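You operate a simulated robot arm through the tools that you are given. There is no shell and no other tool.

You are at the controls of a simulated robot arm. One attempt, no reset.

Task
Pump both ratchets on cart one till TIGHT and lock both brace levers.

The check looks at the end state, three seconds after you hand in, the way a careful person would. Anything else that was tipped, shoved, dropped, spilled or broken makes it a failure.

Robot
A 7-joint arm with a two-finger parallel gripper, fixed in place. Base frame: the origin is at the foot of the arm, x ahead of it, y to its left, z up. Lengths are in m, angles in rad, forces in N, time in s.
With the tool pointing down near the work surface it reaches from about 0.44 to 0.92 m from the base axis. Its first joint turns from -2.496 to 2.496 rad. Payload 3 kg.
The TCP is the grasp point between the finger pads, 0.03 m short of the fingertips. In the tool frame z runs along the fingers and y along their closing line. Largest opening 0.094 m; finger width 0.028, thickness 0.01; the body of the gripper, 0.05 by 0.096 m, starts 0.055 m behind the TCP.
Orientation is told as [roll, pitch, yaw] about the base's x, y, z axes, in that order, counted from this pose: with the fingers straight down and closing along the base's y, the tool's x points along the base's -x, its y along +y and its z along -z.

Tools
- The arm moves only by the tool jog_arm. Its argument "steps" is a list that holds one entry, the list of rows, each a list of 7 numbers: the shift along the tool's x, y, z in m, then the turn, a rotation vector about the tool's x, y, z in rad, then the closure in counts, from 0 (fully open) to 255 (shut). In form: [[[tx, ty, tz, ax, ay, az, hand], ...]]. A call has 1 to 20 rows; each row is the pose to reach, as a shift and turn from the pose commanded when the call began, along the tool's axes at that moment. Rows are played at 5 a second. More than 0.05 m and 0.15 rad between two rows, or a gripper value outside its range, and nothing of the call is played. Where a pose cannot be reached the arm comes as near as it can. A force on the tool above 90 N (or 10 N above the force at the start of the call, whichever is more), or a blocked arm, ends the call early, and 0.2 s more pass. The fingers move at their own pace (about 0.072 m/s each) and stop on an object; they squeeze with about 39 N. The grip force told is the motor's: it shows also when the fingers shut on nothing. Time passes only in rows, and 0.2 s behind the last, so rows that repeat a pose let the fingers close. The reply holds the time, the measured pose of the TCP, the force on the tool along the base axes, the opening and the grip force, in the units named above and with some noise, with the torque about the TCP (base axes, N m) and any sound that the robot's microphone picked up.
- Cameras (640 x 400 px; columns grow to the right, rows downward): "scene" is fixed at [0.0509, -0.4988, 1.4879]; the picture's right is [0.91, -0.42, 0.00], its down [-0.19, -0.41, -0.89] and it looks along [0.37, 0.81, -0.46] (base axes); focal length 358 px, centre (320, 200). "wrist" rides on the gripper at [0.076, 0.014, -0.102] in the tool frame; the picture's right is [-0.18, 0.98, 0.00], its down [-0.75, -0.14, -0.64] and it looks along [-0.63, -0.12, 0.77] (tool axes); focal length 243 px, centre (320, 200). There is no depth. A picture from a camera that has moved, and an enlarged one, comes with that camera's place and axes in the base frame and with its lens.
- get_image(camera): a new picture of that camera. No time passes.
- zoom(camera, box): a new picture of the part [left, top, right, bottom] of that camera's present view, enlarged. No time passes.
- sign_off(): hands the job in; it is judged then, once.

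Nothing tells you positions but the pictures and the camera data. Unless the task says otherwise, let go and move clear before handing in.

The tools are called after "Call:" as a command line: name --argument value ..., lists and objects as JSON in quotes. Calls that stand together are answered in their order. jog_arm: Moves the arm, as the interface text tells. Its arguments: {"type":"object","properties":{"steps":{"type":"array","items":{"type":"array","items":{"type":"array","items":{"type":"number"}}}}},"required":["steps"]} The other tools are called the same way: get_image (camera) takes a picture; zoom (camera, box) takes an enlarged picture of a part of a camera's view; sign_off () hands the job in.

At the start:

```text
time_s: 0.0
eef_pos: [0.5679, 0.3419, 1.181]
orientation: [0.001, 0.001, 0.0]
contact_force: [0.8, -0.8, -0.5]
wrist_torque: [-0.01, -0.01, 0.01]
width: 0.0941
grip_force: 0.1
```

scene: 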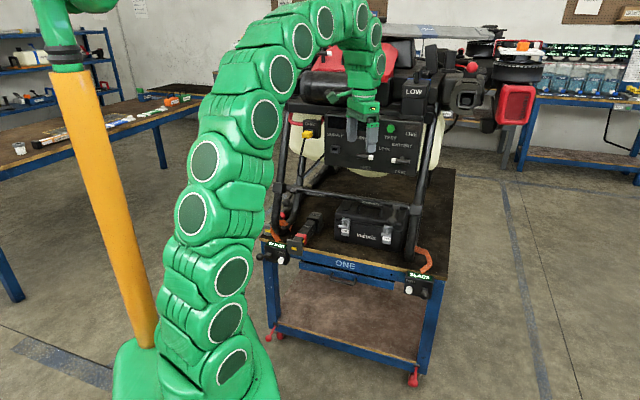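
wrist: 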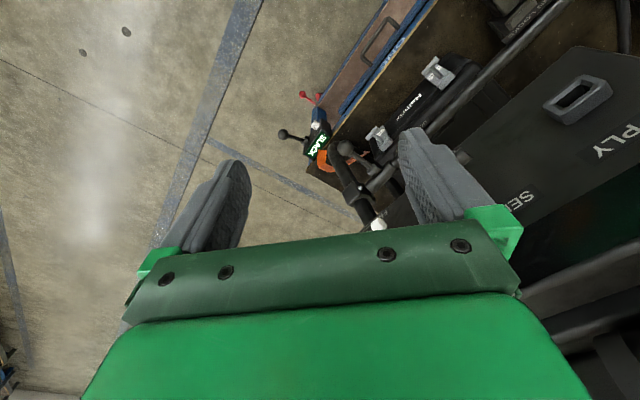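

I see a cart labelled ONE with a generator-like machine on it, and orange straps with ratchets at the front corners. I'll zoom in to find the ratchets and brace levers before moving.

Call:
zoom --camera "scene" --box '[240, 180, 460, 320]'

Call:
zoom --camera "scene" --box '[260, 90, 440, 200]'

Call:
zoom --camera "wrist" --box '[260, 0, 500, 240]'

Call:
zoom --camera "scene" --box '[380, 230, 460, 310]'

Call:
zoom --camera "scene" --box '[245, 200, 335, 280]'

```text
2.86 times, centred on (350, 250) of scene
camera zoom: at [0.0509, -0.4988, 1.4879], right [0.91, -0.42, 0.0], down [-0.19, -0.41, -0.89], along [0.37, 0.81, -0.46], focal length 1023 px, centre (234, 57)
```

zoom: 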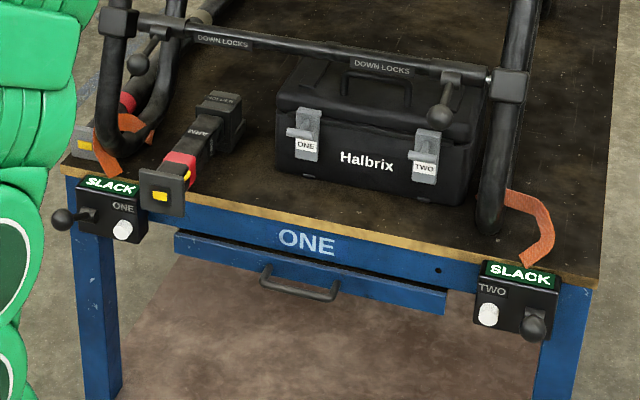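

```text
3.56 times, centred on (350, 145) of scene
camera zoom: at [0.0509, -0.4988, 1.4879], right [0.91, -0.42, 0.0], down [-0.19, -0.41, -0.89], along [0.37, 0.81, -0.46], focal length 1274 px, centre (213, 396)
```

zoom: 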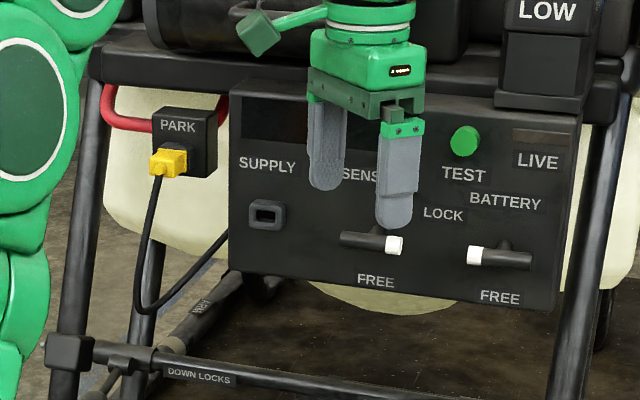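

```text
1.67 times, centred on (380, 120) of wrist
camera zoom: at [0.4923, 0.3553, 1.2845], right [0.18, 0.98, 0.0], down [0.75, -0.14, 0.64], along [0.63, -0.12, -0.77], focal length 404 px, centre (220, 333)
```

zoom: 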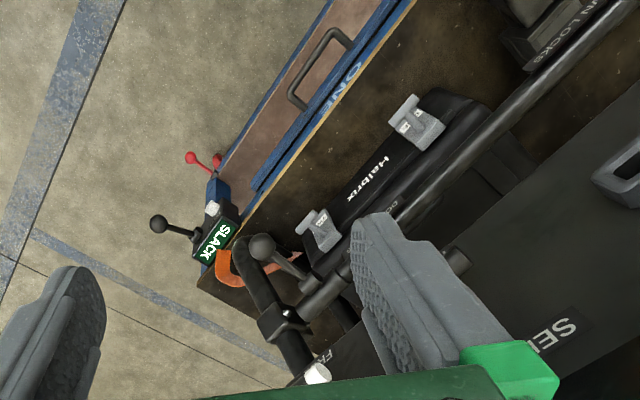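

```text
5.00 times, centred on (420, 270) of scene
camera zoom: at [0.0509, -0.4988, 1.4879], right [0.91, -0.42, 0.0], down [-0.19, -0.41, -0.89], along [0.37, 0.81, -0.46], focal length 1791 px, centre (-180, -150)
```

zoom: 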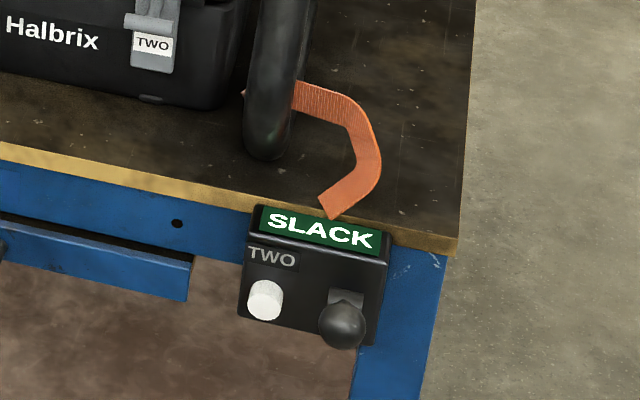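

```text
5.00 times, centred on (290, 240) of scene
camera zoom: at [0.0509, -0.4988, 1.4879], right [0.91, -0.42, 0.0], down [-0.19, -0.41, -0.89], along [0.37, 0.81, -0.46], focal length 1791 px, centre (470, 0)
```

zoom: 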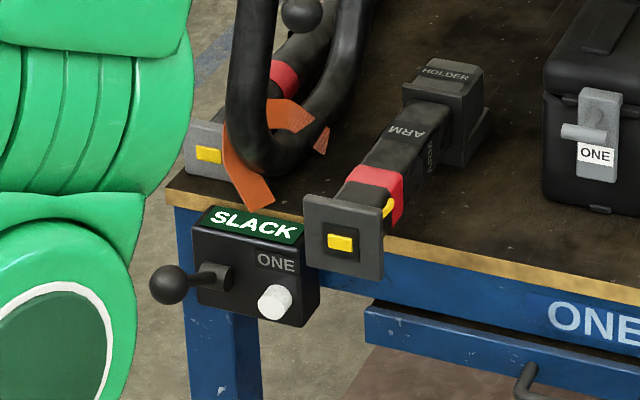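

The cart's front edge runs roughly from (0.40, 0.68) to (0.81, 0.29) at z≈0.65, with ratchet ONE at the left corner and TWO at the right, both reading SLACK. Next I'll zoom in more to identify the brace levers and any labels.

Call:
zoom --camera "scene" --box '[320, 140, 420, 200]'

Call:
zoom --camera "scene" --box '[260, 170, 340, 230]'

Call:
zoom --camera "scene" --box '[350, 170, 440, 230]'

Call:
zoom --camera "scene" --box '[280, 20, 540, 160]'

Call:
zoom --camera "scene" --box '[250, 250, 450, 400]'

Call:
zoom --camera "wrist" --box '[400, 0, 640, 150]'

Call:
zoom --camera "wrist" --box '[270, 80, 400, 240]'

```text
6.40 times, centred on (370, 170) of scene
camera zoom: at [0.0509, -0.4988, 1.4879], right [0.91, -0.42, 0.0], down [-0.19, -0.41, -0.89], along [0.37, 0.81, -0.46], focal length 2292 px, centre (0, 392)
```

zoom: 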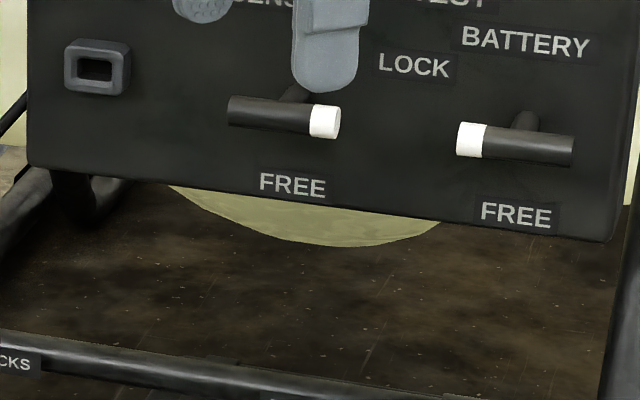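

```text
6.67 times, centred on (300, 200) of scene
camera zoom: at [0.0509, -0.4988, 1.4879], right [0.91, -0.42, 0.0], down [-0.19, -0.41, -0.89], along [0.37, 0.81, -0.46], focal length 2388 px, centre (453, 200)
```

zoom: 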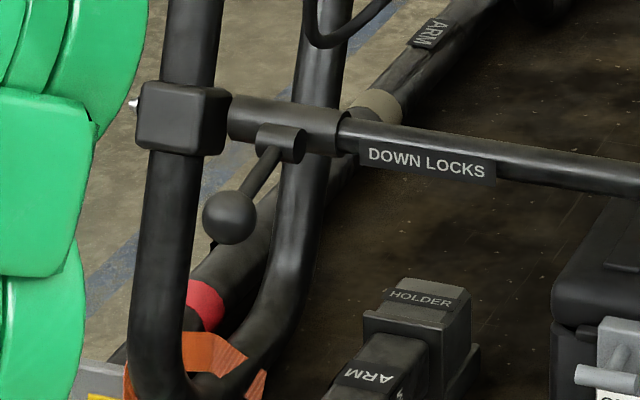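

```text
6.67 times, centred on (395, 200) of scene
camera zoom: at [0.0509, -0.4988, 1.4879], right [0.91, -0.42, 0.0], down [-0.19, -0.41, -0.89], along [0.37, 0.81, -0.46], focal length 2388 px, centre (-180, 200)
```

zoom: 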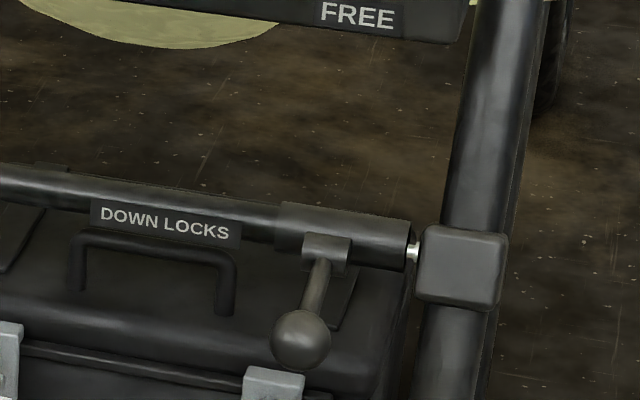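

```text
2.46 times, centred on (410, 90) of scene
camera zoom: at [0.0509, -0.4988, 1.4879], right [0.91, -0.42, 0.0], down [-0.19, -0.41, -0.89], along [0.37, 0.81, -0.46], focal length 882 px, centre (98, 471)
```

zoom: 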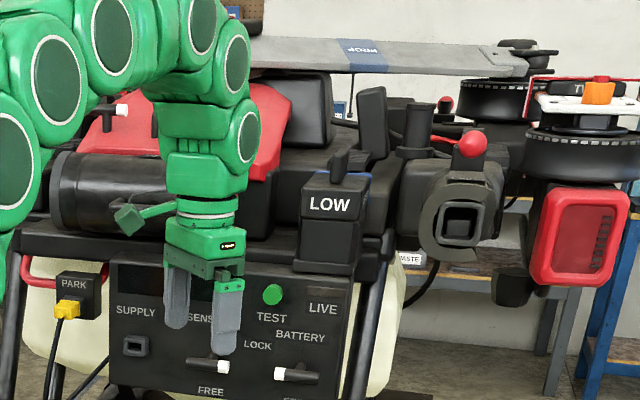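

```text
2.67 times, centred on (350, 325) of scene
camera zoom: at [0.0509, -0.4988, 1.4879], right [0.91, -0.42, 0.0], down [-0.19, -0.41, -0.89], along [0.37, 0.81, -0.46], focal length 955 px, centre (240, -133)
```

zoom: 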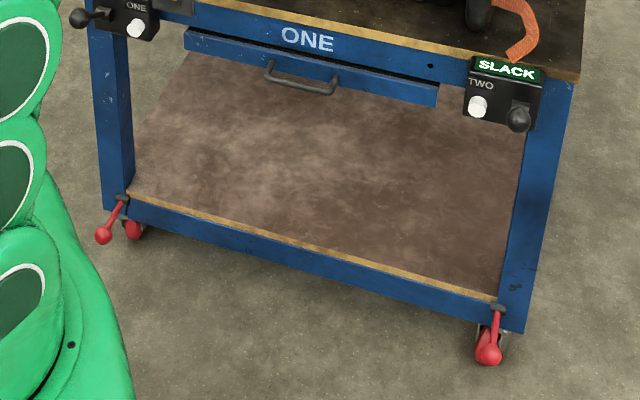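

```text
2.67 times, centred on (520, 75) of wrist
camera zoom: at [0.4923, 0.3553, 1.2845], right [0.18, 0.98, 0.0], down [0.75, -0.14, 0.64], along [0.63, -0.12, -0.77], focal length 647 px, centre (-213, 533)
```

zoom: 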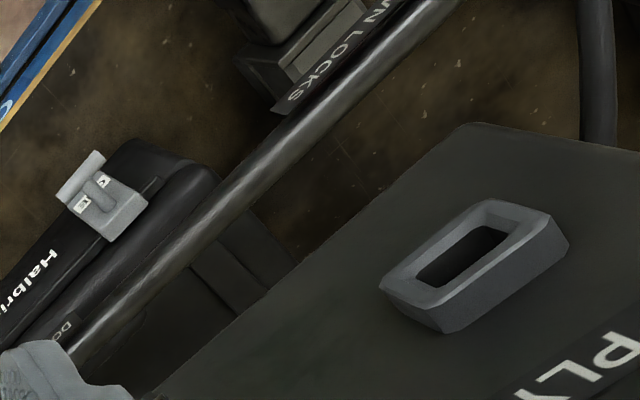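

```text
2.50 times, centred on (335, 160) of wrist
camera zoom: at [0.4923, 0.3553, 1.2845], right [0.18, 0.98, 0.0], down [0.75, -0.14, 0.64], along [0.63, -0.12, -0.77], focal length 606 px, centre (282, 300)
```

zoom: 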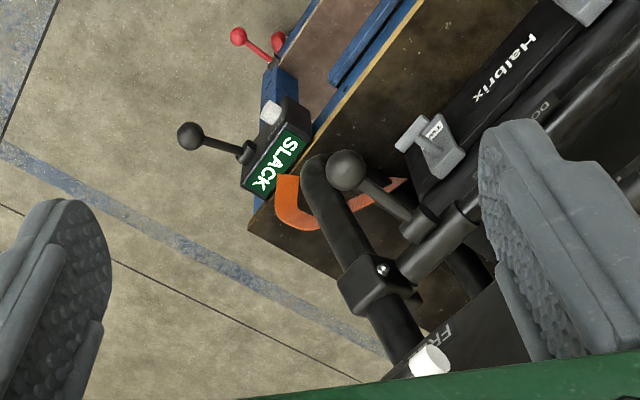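

The cart carries a drone-like craft. It has "DOWN LOCKS" ball levers on the lower crossbar and LOCK/FREE T-handles on the panel. I'll back the gripper away from the panel and turn it about 45° so the wrist camera faces the cart squarely.

Call:
jog_arm --steps '[[[0.026, 0.003, -0.003, 0, 0, -0.1, 0], [0.052, 0.007, -0.005, 0, 0, -0.2, 0], [0.078, 0.01, -0.008, 0, 0, -0.3, 0], [0.104, 0.014, -0.01, 0, 0, -0.4, 0], [0.13, 0.017, -0.013, 0, 0, -0.5, 0], [0.156, 0.021, -0.015, 0, 0, -0.6, 0], [0.182, 0.024, -0.018, 0, 0, -0.7, 0], [0.208, 0.028, -0.02, 0, 0, -0.8, 0]]]'

Call:
get_image --camera "wrist"

Call:
get_image --camera "scene"

```text
time_s: 1.8
eef_pos: [0.3588, 0.3682, 1.2027]
orientation: [0.0, 0.001, 0.8]
contact_force: [0.3, -0.6, -0.6]
wrist_torque: [0.01, 0.02, 0.02]
width: 0.0939
grip_force: 0.1
```

```text
taken
camera wrist: at [0.2965, 0.3239, 1.3053], right [-0.58, 0.82, 0.0], down [0.63, 0.44, 0.64], along [0.52, 0.37, -0.77], focal length 243 px, centre (320, 200)
```

wrist: 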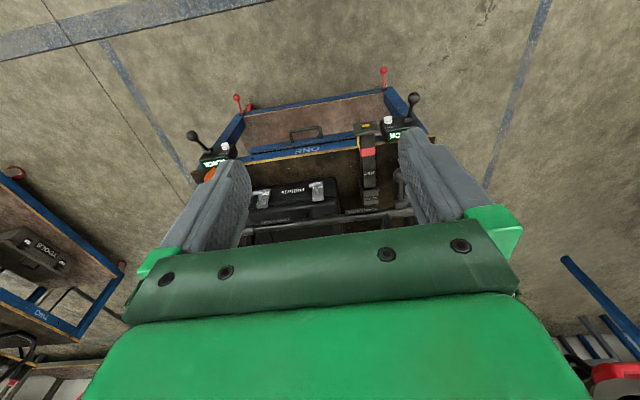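

```text
taken
```

scene: 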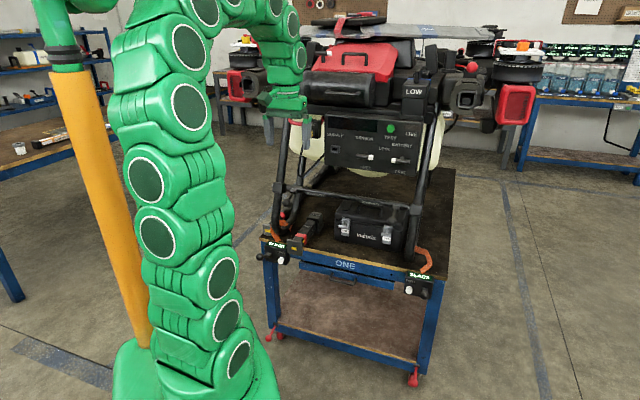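

The panel is now clear in the scene view. I'll zoom in on it, the down-locks bar and both ratchets.

Call:
zoom --camera "scene" --box '[315, 110, 425, 185]'

Call:
zoom --camera "wrist" --box '[170, 80, 300, 180]'

Call:
zoom --camera "wrist" --box '[340, 60, 450, 160]'

Call:
zoom --camera "scene" --box '[260, 170, 430, 280]'

Call:
zoom --camera "scene" --box '[245, 225, 315, 275]'

Call:
zoom --camera "scene" --box '[270, 10, 540, 130]'

```text
5.33 times, centred on (370, 148) of scene
camera zoom: at [0.0509, -0.4988, 1.4879], right [0.91, -0.42, 0.0], down [-0.19, -0.41, -0.89], along [0.37, 0.81, -0.46], focal length 1910 px, centre (53, 480)
```

zoom: 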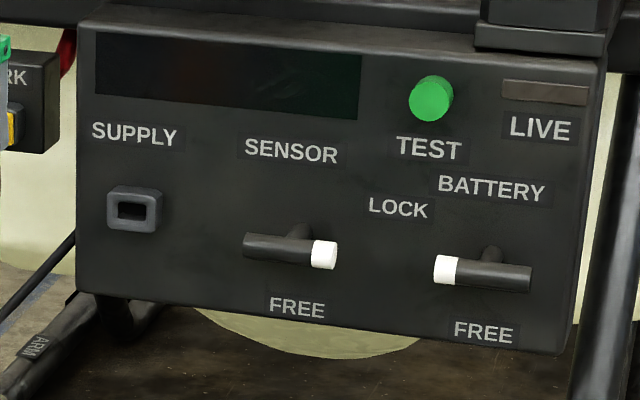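

```text
4.00 times, centred on (235, 130) of wrist
camera zoom: at [0.2965, 0.3239, 1.3053], right [-0.58, 0.82, 0.0], down [0.63, 0.44, 0.64], along [0.52, 0.37, -0.77], focal length 970 px, centre (660, 480)
```

zoom: 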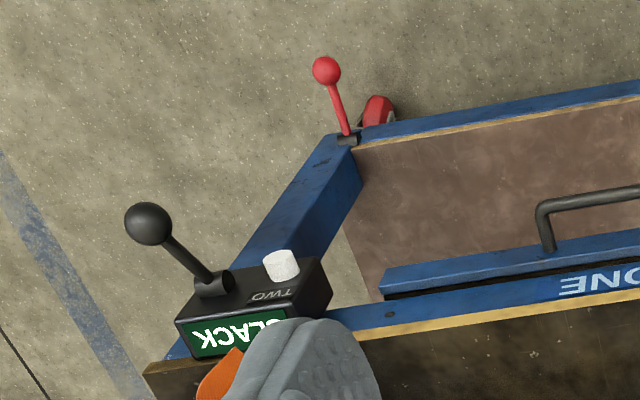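

```text
4.00 times, centred on (395, 110) of wrist
camera zoom: at [0.2965, 0.3239, 1.3053], right [-0.58, 0.82, 0.0], down [0.63, 0.44, 0.64], along [0.52, 0.37, -0.77], focal length 970 px, centre (20, 560)
```

zoom: 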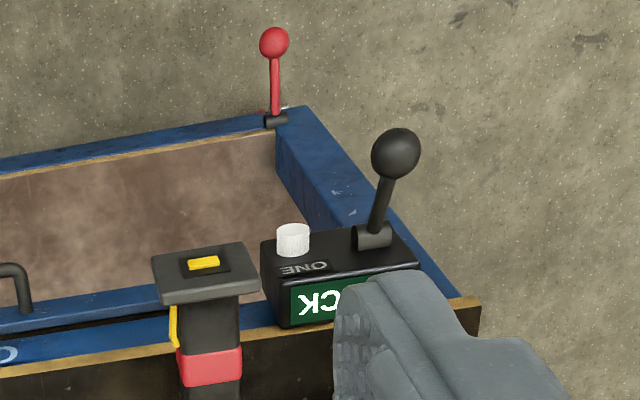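

```text
3.64 times, centred on (345, 225) of scene
camera zoom: at [0.0509, -0.4988, 1.4879], right [0.91, -0.42, 0.0], down [-0.19, -0.41, -0.89], along [0.37, 0.81, -0.46], focal length 1302 px, centre (229, 109)
```

zoom: 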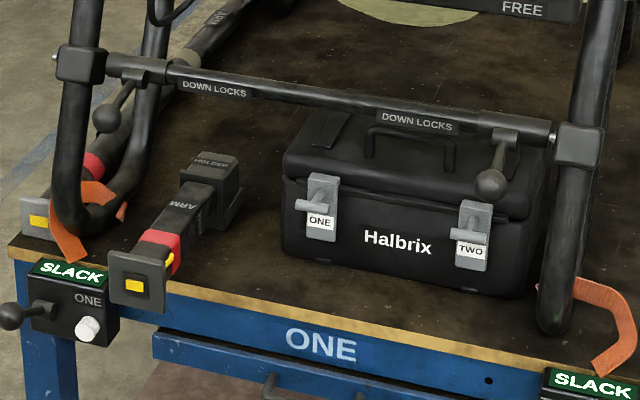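

```text
8.00 times, centred on (280, 250) of scene
camera zoom: at [0.0509, -0.4988, 1.4879], right [0.91, -0.42, 0.0], down [-0.19, -0.41, -0.89], along [0.37, 0.81, -0.46], focal length 2865 px, centre (640, -200)
```

zoom: 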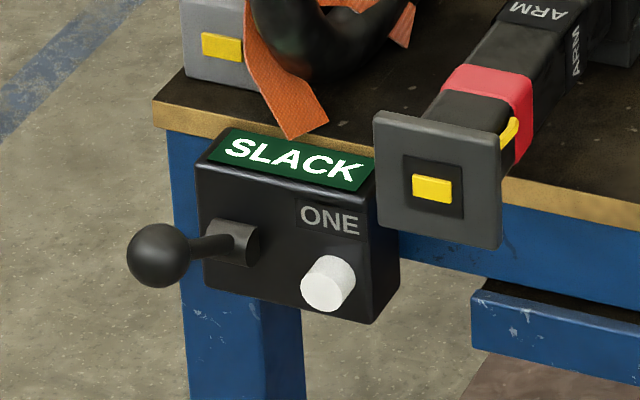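

```text
2.37 times, centred on (405, 70) of scene
camera zoom: at [0.0509, -0.4988, 1.4879], right [0.91, -0.42, 0.0], down [-0.19, -0.41, -0.89], along [0.37, 0.81, -0.46], focal length 849 px, centre (118, 508)
```

zoom: 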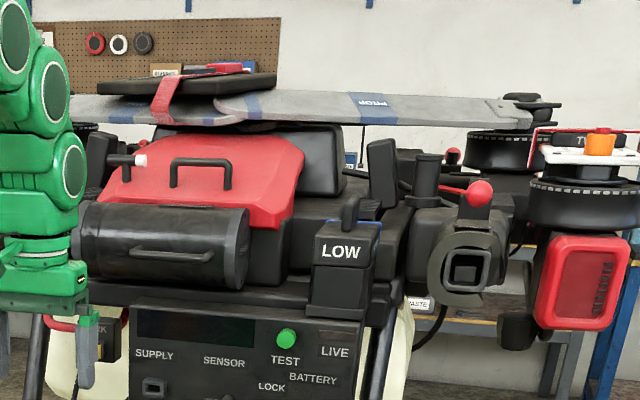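

The DOWN LOCKS levers sit on the leg brace bar, and there are also red levers near the casters. I'll move closer with the gripper tilted forward to see the right-hand down lock directly.

Call:
jog_arm --steps '[[[-0.008, -0.025, 0.03, 0, -0.0875, 0, 0], [-0.016, -0.05, 0.058, 0, -0.175, 0, 0], [-0.024, -0.075, 0.087, 0, -0.2625, 0, 0], [-0.032, -0.1, 0.116, 0, -0.35, 0, 0], [-0.04, -0.125, 0.145, 0, -0.4375, 0, 0], [-0.048, -0.15, 0.174, 0, -0.525, 0, 0], [-0.056, -0.175, 0.203, 0, -0.6125, 0, 0], [-0.065, -0.2, 0.233, 0, -0.7, 0, 0]]]'

Call:
get_image --camera "wrist"

Call:
get_image --camera "scene"

```text
time_s: 3.6
eef_pos: [0.5498, 0.2768, 0.9682]
orientation: [0.001, -0.7, 0.8]
contact_force: [0.4, 0.1, -0.1]
wrist_torque: [0.02, -0.03, 0.0]
width: 0.0942
grip_force: 0.0
```

```text
taken
camera wrist: at [0.4534, 0.1968, 0.9981], right [-0.61, 0.79, 0.12], down [0.21, 0.02, 0.98], along [0.77, 0.62, -0.18], focal length 243 px, centre (320, 200)
```

wrist: 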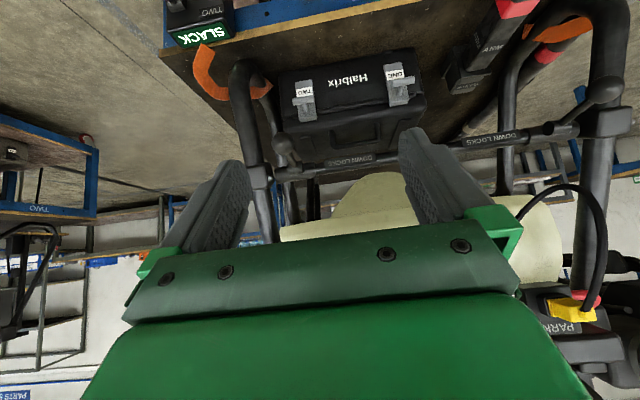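

```text
taken
```

scene: 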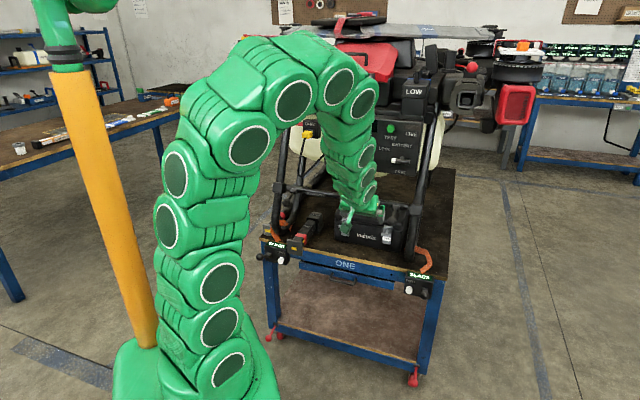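

Call:
zoom --camera "wrist" --box '[220, 100, 350, 200]'

Call:
zoom --camera "wrist" --box '[500, 50, 640, 160]'

Call:
zoom --camera "wrist" --box '[160, 0, 340, 130]'

Call:
zoom --camera "wrist" --box '[0, 80, 220, 260]'

```text
4.00 times, centred on (285, 150) of wrist
camera zoom: at [0.4534, 0.1968, 0.9981], right [-0.61, 0.79, 0.12], down [0.21, 0.02, 0.98], along [0.77, 0.62, -0.18], focal length 970 px, centre (460, 400)
```

zoom: 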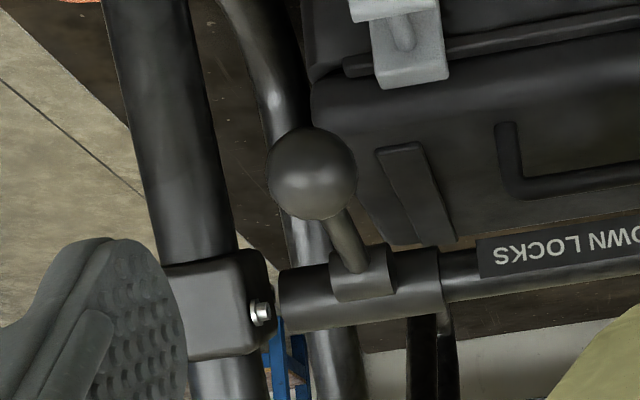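

```text
3.64 times, centred on (570, 105) of wrist
camera zoom: at [0.4534, 0.1968, 0.9981], right [-0.61, 0.79, 0.12], down [0.21, 0.02, 0.98], along [0.77, 0.62, -0.18], focal length 882 px, centre (-589, 546)
```

zoom: 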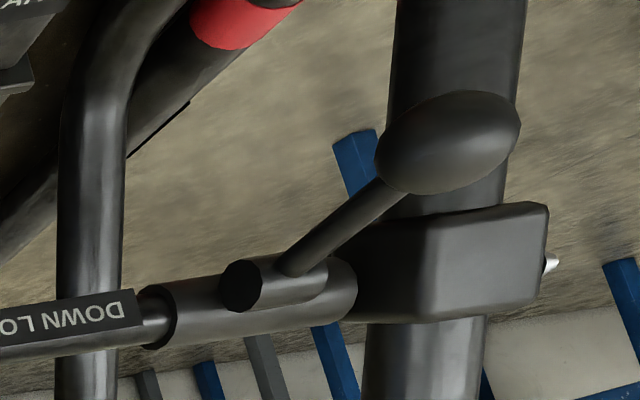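

```text
3.08 times, centred on (250, 65) of wrist
camera zoom: at [0.4534, 0.1968, 0.9981], right [-0.61, 0.79, 0.12], down [0.21, 0.02, 0.98], along [0.77, 0.62, -0.18], focal length 746 px, centre (535, 615)
```

zoom: 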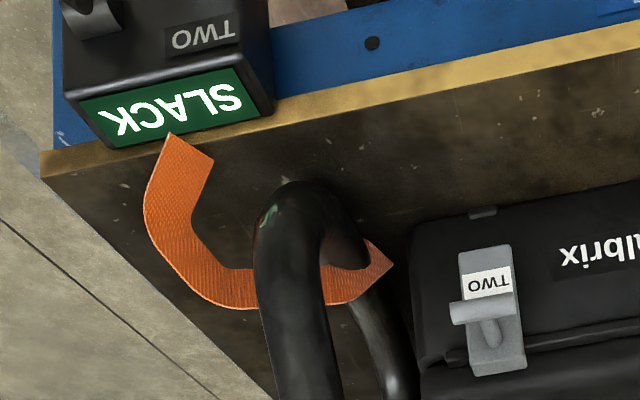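

```text
2.22 times, centred on (110, 170) of wrist
camera zoom: at [0.4534, 0.1968, 0.9981], right [-0.61, 0.79, 0.12], down [0.21, 0.02, 0.98], along [0.77, 0.62, -0.18], focal length 539 px, centre (787, 267)
```

zoom: 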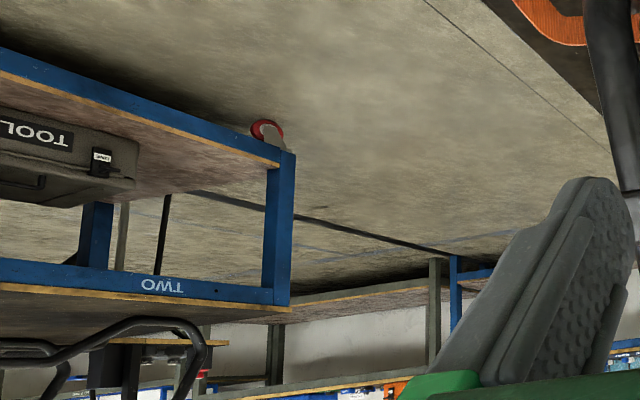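

Call:
zoom --camera "scene" --box '[395, 355, 435, 395]'

Call:
zoom --camera "scene" --box '[255, 310, 305, 350]'

Call:
zoom --camera "scene" --box '[430, 30, 550, 140]'

Call:
zoom --camera "scene" --box '[400, 150, 460, 230]'

Call:
zoom --camera "wrist" --box '[480, 0, 640, 160]'

```text
10.00 times, centred on (415, 375) of scene
camera zoom: at [0.0509, -0.4988, 1.4879], right [0.91, -0.42, 0.0], down [-0.19, -0.41, -0.89], along [0.37, 0.81, -0.46], focal length 3582 px, centre (-630, -1550)
```

zoom: 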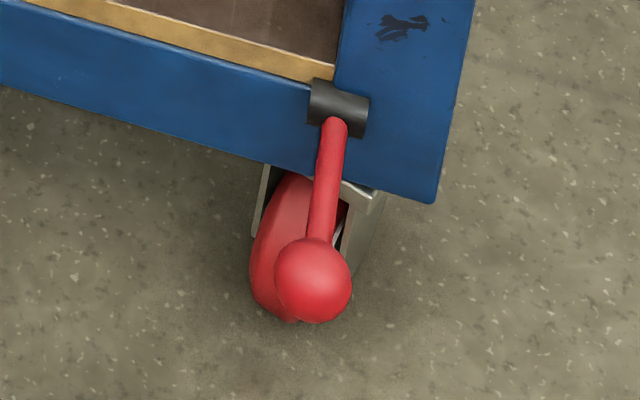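

```text
10.00 times, centred on (280, 330) of scene
camera zoom: at [0.0509, -0.4988, 1.4879], right [0.91, -0.42, 0.0], down [-0.19, -0.41, -0.89], along [0.37, 0.81, -0.46], focal length 3582 px, centre (720, -1100)
```

zoom: 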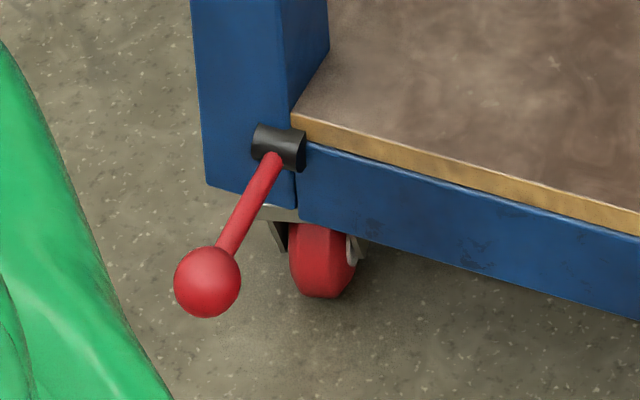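

```text
3.64 times, centred on (490, 85) of scene
camera zoom: at [0.0509, -0.4988, 1.4879], right [0.91, -0.42, 0.0], down [-0.19, -0.41, -0.89], along [0.37, 0.81, -0.46], focal length 1302 px, centre (-298, 618)
```

zoom: 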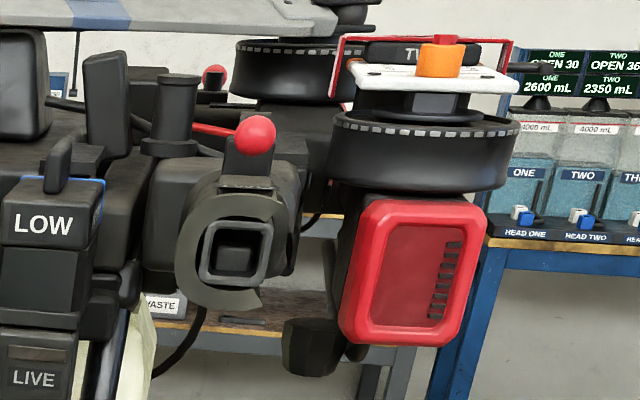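

```text
5.00 times, centred on (430, 190) of scene
camera zoom: at [0.0509, -0.4988, 1.4879], right [0.91, -0.42, 0.0], down [-0.19, -0.41, -0.89], along [0.37, 0.81, -0.46], focal length 1791 px, centre (-230, 250)
```

zoom: 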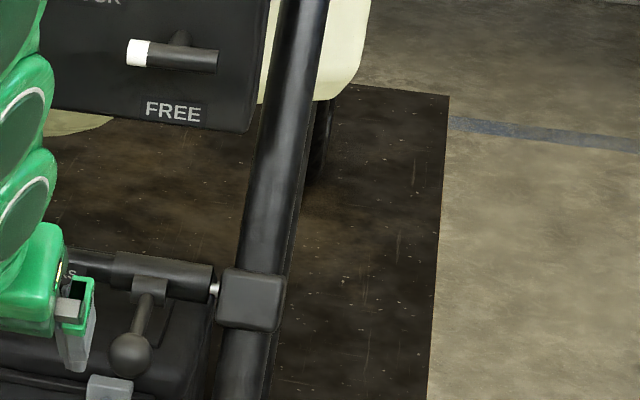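

```text
2.50 times, centred on (560, 80) of wrist
camera zoom: at [0.4534, 0.1968, 0.9981], right [-0.61, 0.79, 0.12], down [0.21, 0.02, 0.98], along [0.77, 0.62, -0.18], focal length 606 px, centre (-280, 500)
```

zoom: 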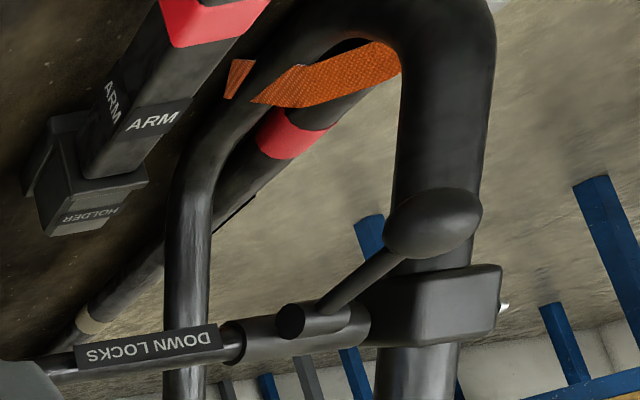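

The right down lock shows its pin at the inner face of the leg block, while the left one's tip shows at the outer side. I'll slide across to view the left one squarely.

Call:
jog_arm --steps '[[[0, 0.045, 0, 0, 0, 0, 0], [0, 0.09, 0, 0, 0, 0, 0], [0, 0.135, 0, 0, 0, 0, 0], [0, 0.18, 0, 0, 0, 0, 0], [0, 0.225, 0, 0, 0, 0, 0], [0, 0.26, 0, 0, 0, 0, 0]]]'

Call:
get_image --camera "wrist"

Call:
zoom --camera "wrist" --box '[340, 60, 500, 180]'

Call:
zoom --camera "wrist" --box '[100, 60, 260, 180]'

Call:
zoom --camera "scene" --box '[380, 180, 440, 300]'

```text
time_s: 5.0
eef_pos: [0.36, 0.4584, 0.9695]
orientation: [-0.001, -0.7, 0.799]
contact_force: [0.1, -0.8, 0.7]
wrist_torque: [-0.01, -0.01, 0.0]
width: 0.0942
grip_force: 0.0
```

```text
taken
camera wrist: at [0.2647, 0.378, 0.9985], right [-0.61, 0.79, 0.12], down [0.21, 0.02, 0.98], along [0.77, 0.62, -0.18], focal length 243 px, centre (320, 200)
```

wrist: 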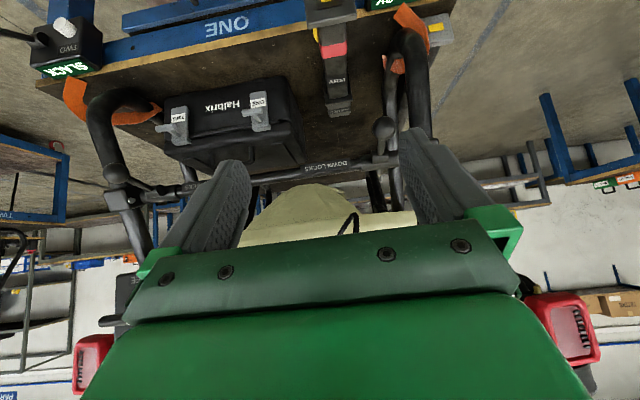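

```text
3.33 times, centred on (420, 120) of wrist
camera zoom: at [0.2647, 0.378, 0.9985], right [-0.61, 0.79, 0.12], down [0.21, 0.02, 0.98], along [0.77, 0.62, -0.18], focal length 809 px, centre (-13, 467)
```

zoom: 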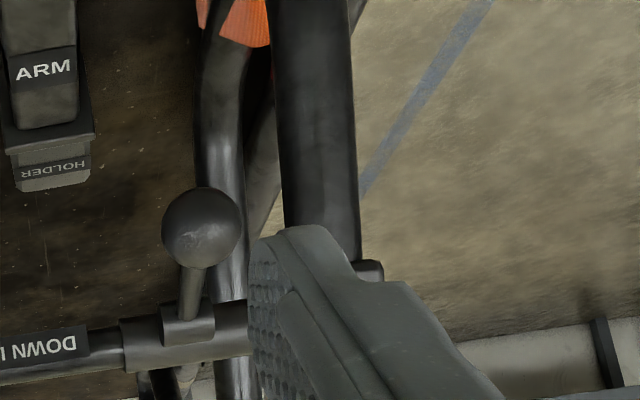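

```text
3.33 times, centred on (180, 120) of wrist
camera zoom: at [0.2647, 0.378, 0.9985], right [-0.61, 0.79, 0.12], down [0.21, 0.02, 0.98], along [0.77, 0.62, -0.18], focal length 809 px, centre (787, 467)
```

zoom: 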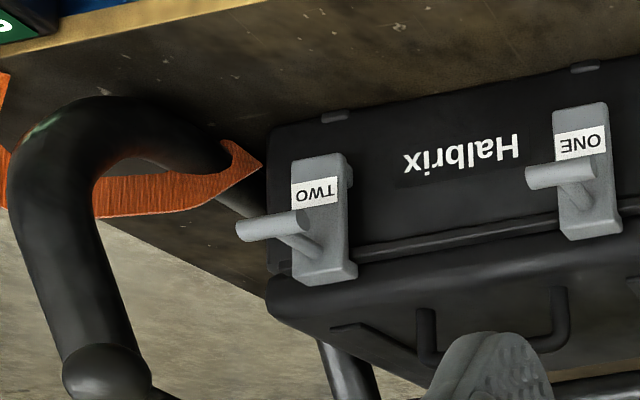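

```text
3.33 times, centred on (410, 240) of scene
camera zoom: at [0.0509, -0.4988, 1.4879], right [0.91, -0.42, 0.0], down [-0.19, -0.41, -0.89], along [0.37, 0.81, -0.46], focal length 1194 px, centre (20, 67)
```

zoom: 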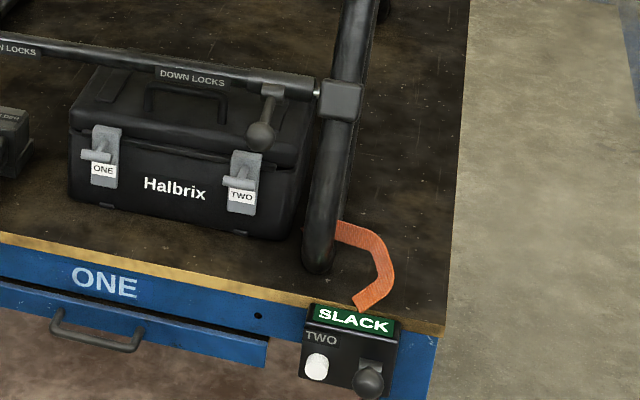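

Call:
jog_arm --steps '[[[0, 0.04, 0, 0, 0, 0, 0], [0, 0.08, 0, 0, 0, 0, 0], [0, 0.1, 0, 0, 0, 0, 0]]]'

Call:
zoom --camera "wrist" --box '[240, 60, 400, 180]'

Call:
zoom --camera "wrist" --box '[240, 0, 420, 80]'

Call:
get_image --camera "wrist"

```text
time_s: 5.8
eef_pos: [0.2893, 0.5264, 0.9701]
orientation: [0.042, -0.69, 0.757]
contact_force: [-0.7, 0.2, -0.3]
wrist_torque: [0.0, 0.03, 0.02]
width: 0.0939
grip_force: 0.0
```

```text
3.33 times, centred on (320, 120) of wrist
camera zoom: at [0.1937, 0.4484, 1.0003], right [-0.59, 0.79, 0.15], down [0.24, 0.0, 0.97], along [0.77, 0.61, -0.19], focal length 809 px, centre (320, 467)
```

zoom: 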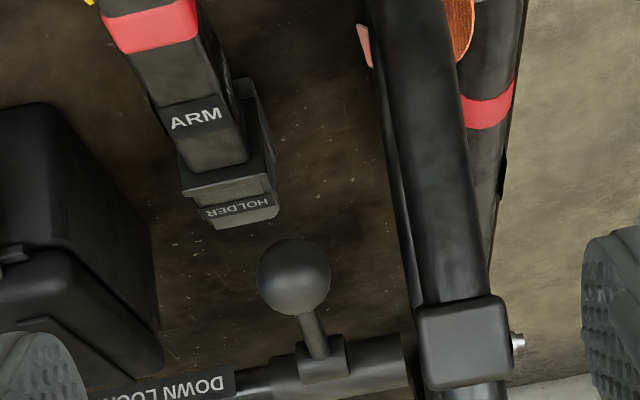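

```text
3.56 times, centred on (330, 40) of wrist
camera zoom: at [0.1937, 0.4484, 1.0003], right [-0.59, 0.79, 0.15], down [0.24, 0.0, 0.97], along [0.77, 0.61, -0.19], focal length 863 px, centre (284, 769)
```

zoom: 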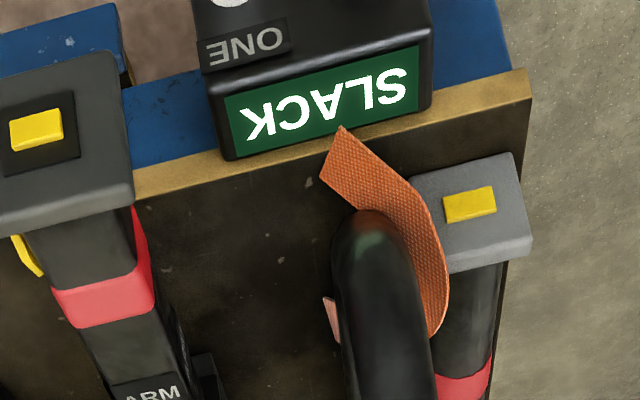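

```text
taken
camera wrist: at [0.1937, 0.4484, 1.0003], right [-0.59, 0.79, 0.15], down [0.24, 0.0, 0.97], along [0.77, 0.61, -0.19], focal length 243 px, centre (320, 200)
```

wrist: 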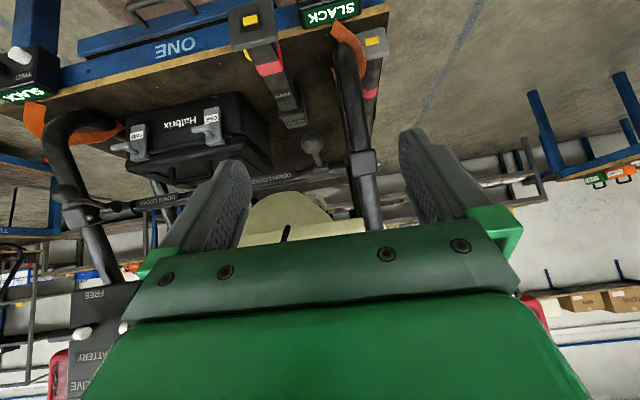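

Both brace levers are ball levers hinged on the crossbar, marked "DOWN LOCKS" and sticking out almost horizontally. I take pushing them down as locking. The left ball is near (u 0.76, lat −0.144, z 0.86), so I'll approach it with the gripper tilted forward and stop short to check alignment.

Call:
jog_arm --steps '[[[-0.011, -0.006, 0.031, 0, -0.075, 0, 0], [-0.023, -0.013, 0.063, 0, -0.15, 0, 0], [-0.034, -0.019, 0.094, 0, -0.225, 0, 0], [-0.045, -0.025, 0.126, 0, -0.3, 0, 0]]]'

Call:
get_image --camera "wrist"

Call:
get_image --camera "scene"

```text
time_s: 6.8
eef_pos: [0.3884, 0.5934, 0.9023]
orientation: [0.001, -1.003, 0.803]
contact_force: [0.2, -0.2, -0.5]
wrist_torque: [-0.03, 0.03, 0.01]
width: 0.0941
grip_force: 0.1
```

```text
taken
camera wrist: at [0.2898, 0.512, 0.8929], right [-0.64, 0.75, 0.15], down [0.01, -0.19, 0.98], along [0.77, 0.63, 0.12], focal length 243 px, centre (320, 200)
```

wrist: 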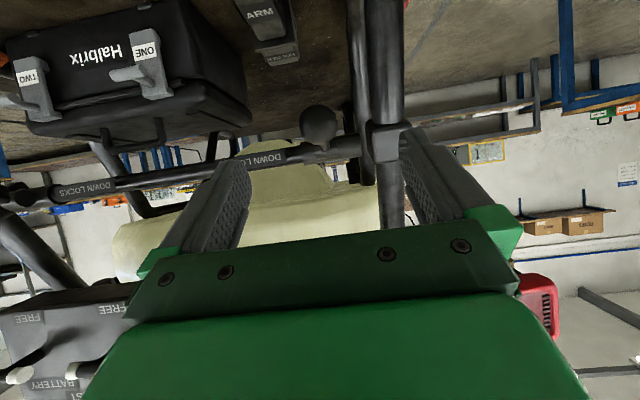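

```text
taken
```

scene: 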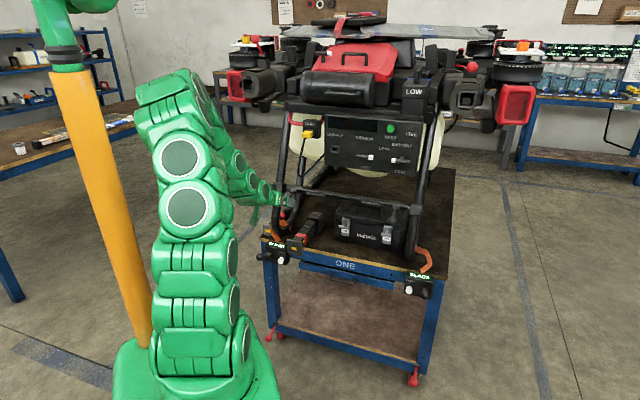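

The ball is lined up under the gripper axis at about (u 0.761, lat −0.145, z 0.858). I'll advance along the tool axis with the fingers part open, then check before closing.

Call:
jog_arm --steps '[[[0, 0, 0.02, 0, 0, 0, 85], [0, 0, 0.04, 0, 0, 0, 85], [0, 0, 0.06, 0, 0, 0, 85], [0, 0, 0.0745, 0, 0, 0, 85]]]'

Call:
get_image --camera "wrist"

Call:
zoom --camera "scene" --box '[250, 160, 350, 230]'

```text
time_s: 7.8
eef_pos: [0.4317, 0.6379, 0.8609]
orientation: [-0.001, -0.998, 0.802]
contact_force: [-0.9, -0.6, -0.4]
wrist_torque: [0.04, 0.0, 0.03]
width: 0.0628
grip_force: 0.0
```

```text
taken
camera wrist: at [0.334, 0.556, 0.8522], right [-0.64, 0.76, 0.15], down [0.01, -0.19, 0.98], along [0.77, 0.63, 0.12], focal length 243 px, centre (320, 200)
```

wrist: 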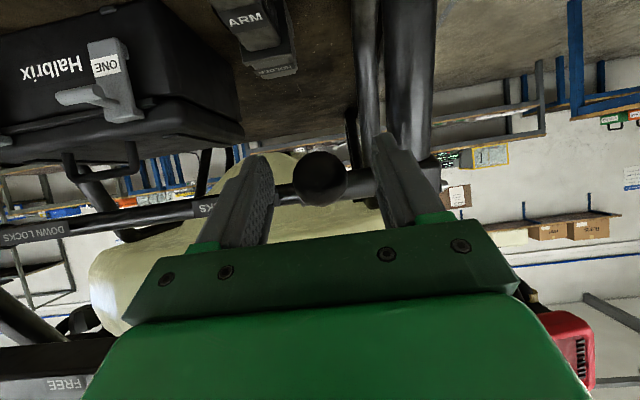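

```text
5.71 times, centred on (300, 195) of scene
camera zoom: at [0.0509, -0.4988, 1.4879], right [0.91, -0.42, 0.0], down [-0.19, -0.41, -0.89], along [0.37, 0.81, -0.46], focal length 2047 px, centre (434, 229)
```

zoom: 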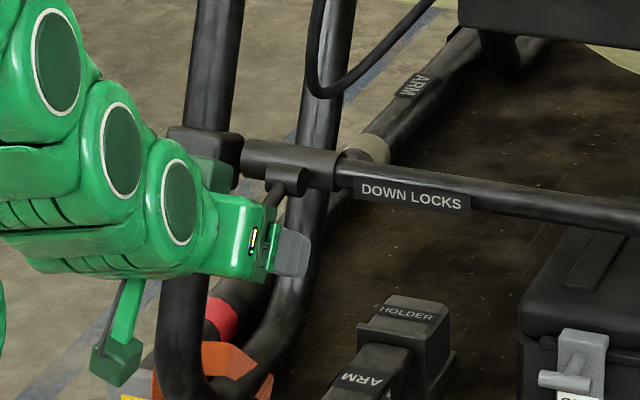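

The ball sits between the fingers as intended. I'll close on it and hold.

Call:
jog_arm --steps '[[[0, 0, 0, 0, 0, 0, 200], [0, 0, 0, 0, 0, 0, 255], [0, 0, 0, 0, 0, 0, 255], [0, 0, 0, 0, 0, 0, 255]]]'

Call:
get_image --camera "wrist"

```text
time_s: 8.8
eef_pos: [0.4323, 0.639, 0.8617]
orientation: [0.001, -1.0, 0.798]
contact_force: [12.4, -1.8, -1.8]
wrist_torque: [-0.05, 0.05, -0.1]
width: 0.0305
grip_force: 44.7
```

```text
taken
camera wrist: at [0.3342, 0.5558, 0.8525], right [-0.64, 0.76, 0.16], down [0.01, -0.19, 0.98], along [0.77, 0.62, 0.12], focal length 243 px, centre (320, 200)
```

wrist: 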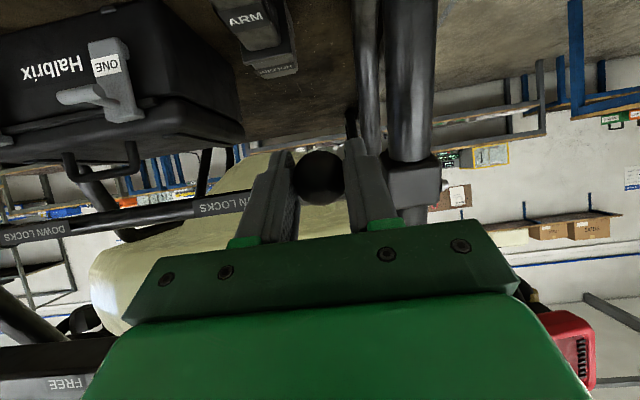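

I have a firm grip on the left brace ball (30.5 mm). I'll swing it down in small steps along the estimated arc and watch the force.

Call:
jog_arm --steps '[[[0.0037, -0.001, 0.0033, 0, 0, 0, 255], [0.0075, -0.001, 0.0067, 0, 0, 0, 255], [0.0108, -0.001, 0.0105, 0, 0, 0, 255], [0.0141, -0.001, 0.0144, 0, 0, 0, 255]]]'

Call:
get_image --camera "wrist"

Call:
zoom --camera "scene" --box '[250, 160, 350, 230]'

```text
time_s: 9.8
eef_pos: [0.4367, 0.6419, 0.8438]
orientation: [0.001, -1.004, 0.8]
contact_force: [9.6, -4.6, 21.1]
wrist_torque: [1.0, -1.02, -0.1]
width: 0.0309
grip_force: 45.0
```

```text
taken
camera wrist: at [0.3378, 0.5593, 0.8342], right [-0.64, 0.76, 0.16], down [0.01, -0.2, 0.98], along [0.77, 0.63, 0.12], focal length 243 px, centre (320, 200)
```

wrist: 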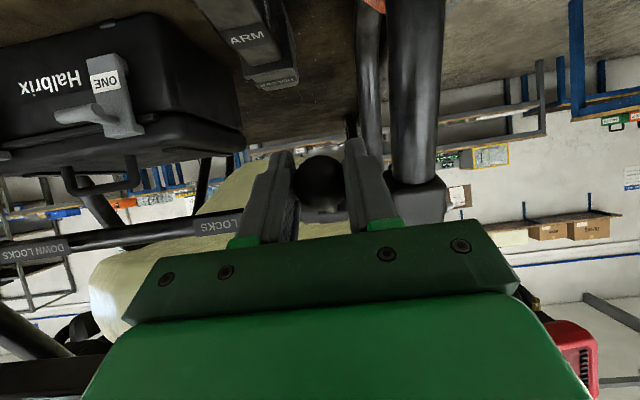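

```text
5.71 times, centred on (300, 195) of scene
camera zoom: at [0.0509, -0.4988, 1.4879], right [0.91, -0.42, 0.0], down [-0.19, -0.41, -0.89], along [0.37, 0.81, -0.46], focal length 2047 px, centre (434, 229)
```

zoom: 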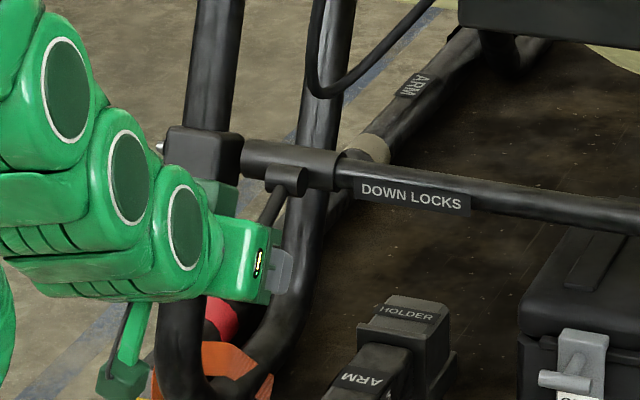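

The lever moves down with about 21 N of resistance. I'll continue along the arc.

Call:
jog_arm --steps '[[[0.0028, 0, 0.0041, 0, 0, 0, 255], [0.0056, 0, 0.0084, 0, 0, 0, 255], [0.008, 0, 0.0128, 0, 0, 0, 255], [0.0101, 0, 0.0174, 0, 0, 0, 255], [0.012, 0, 0.0222, 0, 0, 0, 255], [0.0137, 0, 0.0271, 0, 0, 0, 255], [0.0148, 0, 0.032, 0, 0, 0, 255], [0.0158, 0, 0.0369, 0, 0, 0, 255]]]'

Call:
get_image --camera "wrist"

Call:
zoom --camera "scene" --box '[250, 160, 350, 230]'

```text
time_s: 11.6
eef_pos: [0.4505, 0.6555, 0.8092]
orientation: [0.0, -0.999, 0.801]
contact_force: [-5.4, -7.6, 12.0]
wrist_torque: [0.76, -0.8, 0.03]
width: 0.0311
grip_force: 45.6
```

```text
taken
camera wrist: at [0.353, 0.5744, 0.7998], right [-0.64, 0.76, 0.15], down [0.01, -0.19, 0.98], along [0.77, 0.63, 0.12], focal length 243 px, centre (320, 200)
```

wrist: 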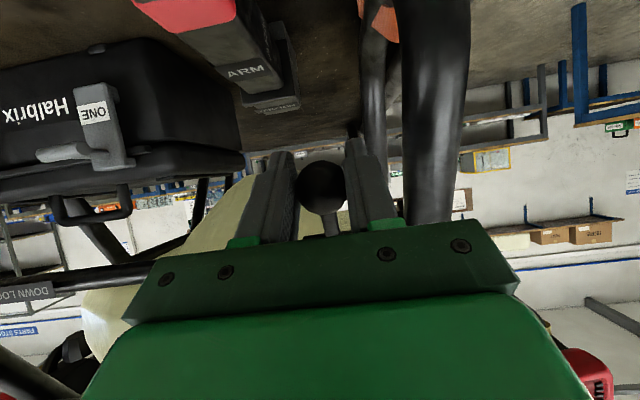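

```text
5.71 times, centred on (300, 195) of scene
camera zoom: at [0.0509, -0.4988, 1.4879], right [0.91, -0.42, 0.0], down [-0.19, -0.41, -0.89], along [0.37, 0.81, -0.46], focal length 2047 px, centre (434, 229)
```

zoom: 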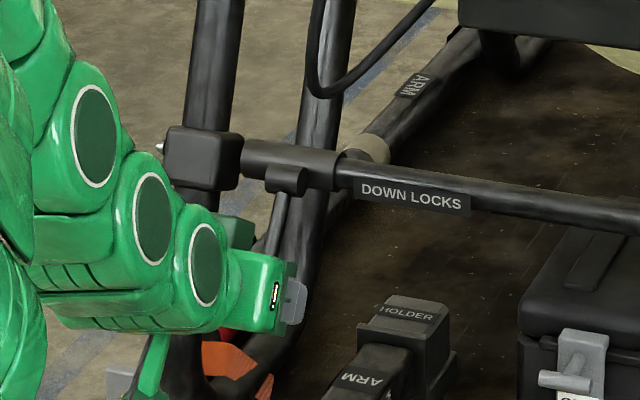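

Call:
jog_arm --steps '[[[0.0006, 0, 0.005, 0, 0, 0, 255], [0.001, 0, 0.01, 0, 0, 0, 255], [0.001, 0, 0.0151, 0, 0, 0, 255], [0.0009, 0, 0.0202, 0, 0, 0, 255]]]'

Call:
zoom --camera "scene" --box '[250, 160, 350, 230]'

```text
time_s: 12.6
eef_pos: [0.4638, 0.6679, 0.7979]
orientation: [0.001, -1.002, 0.8]
contact_force: [0.1, -3.5, 24.3]
wrist_torque: [0.67, -0.72, 0.02]
width: 0.0315
grip_force: 44.8
```

```text
5.71 times, centred on (300, 195) of scene
camera zoom: at [0.0509, -0.4988, 1.4879], right [0.91, -0.42, 0.0], down [-0.19, -0.41, -0.89], along [0.37, 0.81, -0.46], focal length 2047 px, centre (434, 229)
```

zoom: 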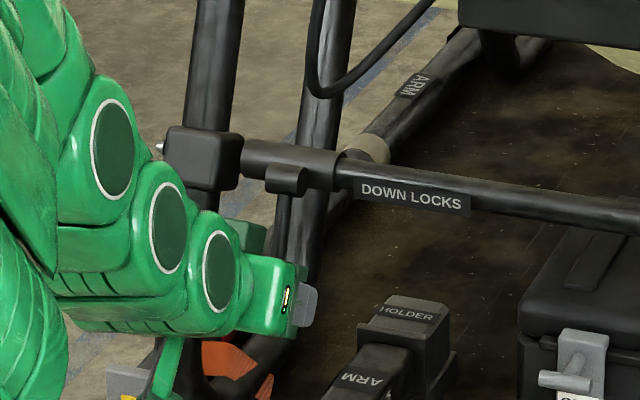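

Call:
jog_arm --steps '[[[-0.0018, 0, 0.0048, 0, 0, 0, 255], [-0.0035, 0, 0.0096, 0, 0, 0, 255], [-0.0047, 0, 0.0144, 0, 0, 0, 255], [-0.006, 0, 0.0192, 0, 0, 0, 255]]]'

Call:
zoom --camera "scene" --box '[250, 160, 350, 230]'

Call:
get_image --camera "wrist"

```text
time_s: 13.6
eef_pos: [0.4765, 0.6819, 0.7912]
orientation: [0.001, -0.999, 0.798]
contact_force: [-4.0, -13.9, 5.2]
wrist_torque: [0.7, -0.59, -0.12]
width: 0.0315
grip_force: 45.1
```

```text
5.71 times, centred on (300, 195) of scene
camera zoom: at [0.0509, -0.4988, 1.4879], right [0.91, -0.42, 0.0], down [-0.19, -0.41, -0.89], along [0.37, 0.81, -0.46], focal length 2047 px, centre (434, 229)
```

zoom: 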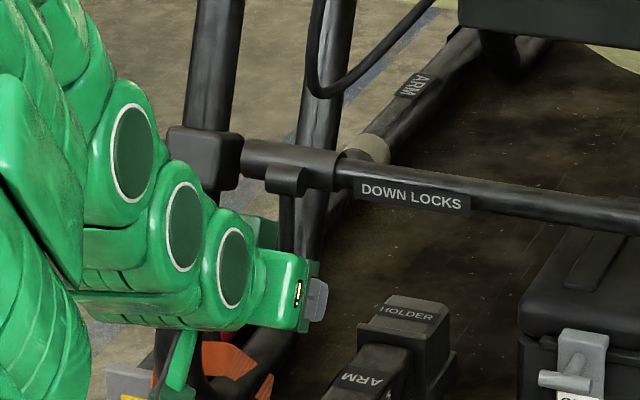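

```text
taken
camera wrist: at [0.3785, 0.6, 0.7828], right [-0.64, 0.76, 0.16], down [0.01, -0.19, 0.98], along [0.77, 0.62, 0.12], focal length 243 px, centre (320, 200)
```

wrist: 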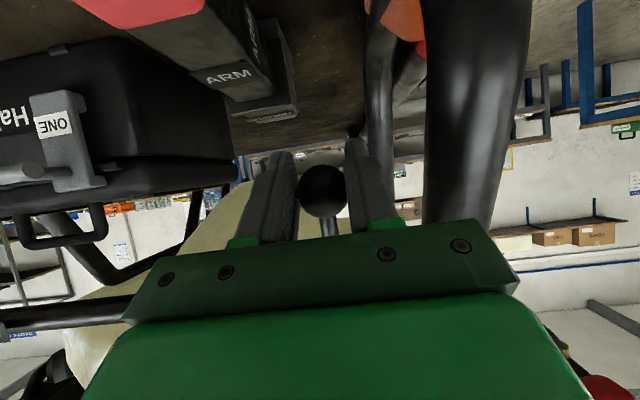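

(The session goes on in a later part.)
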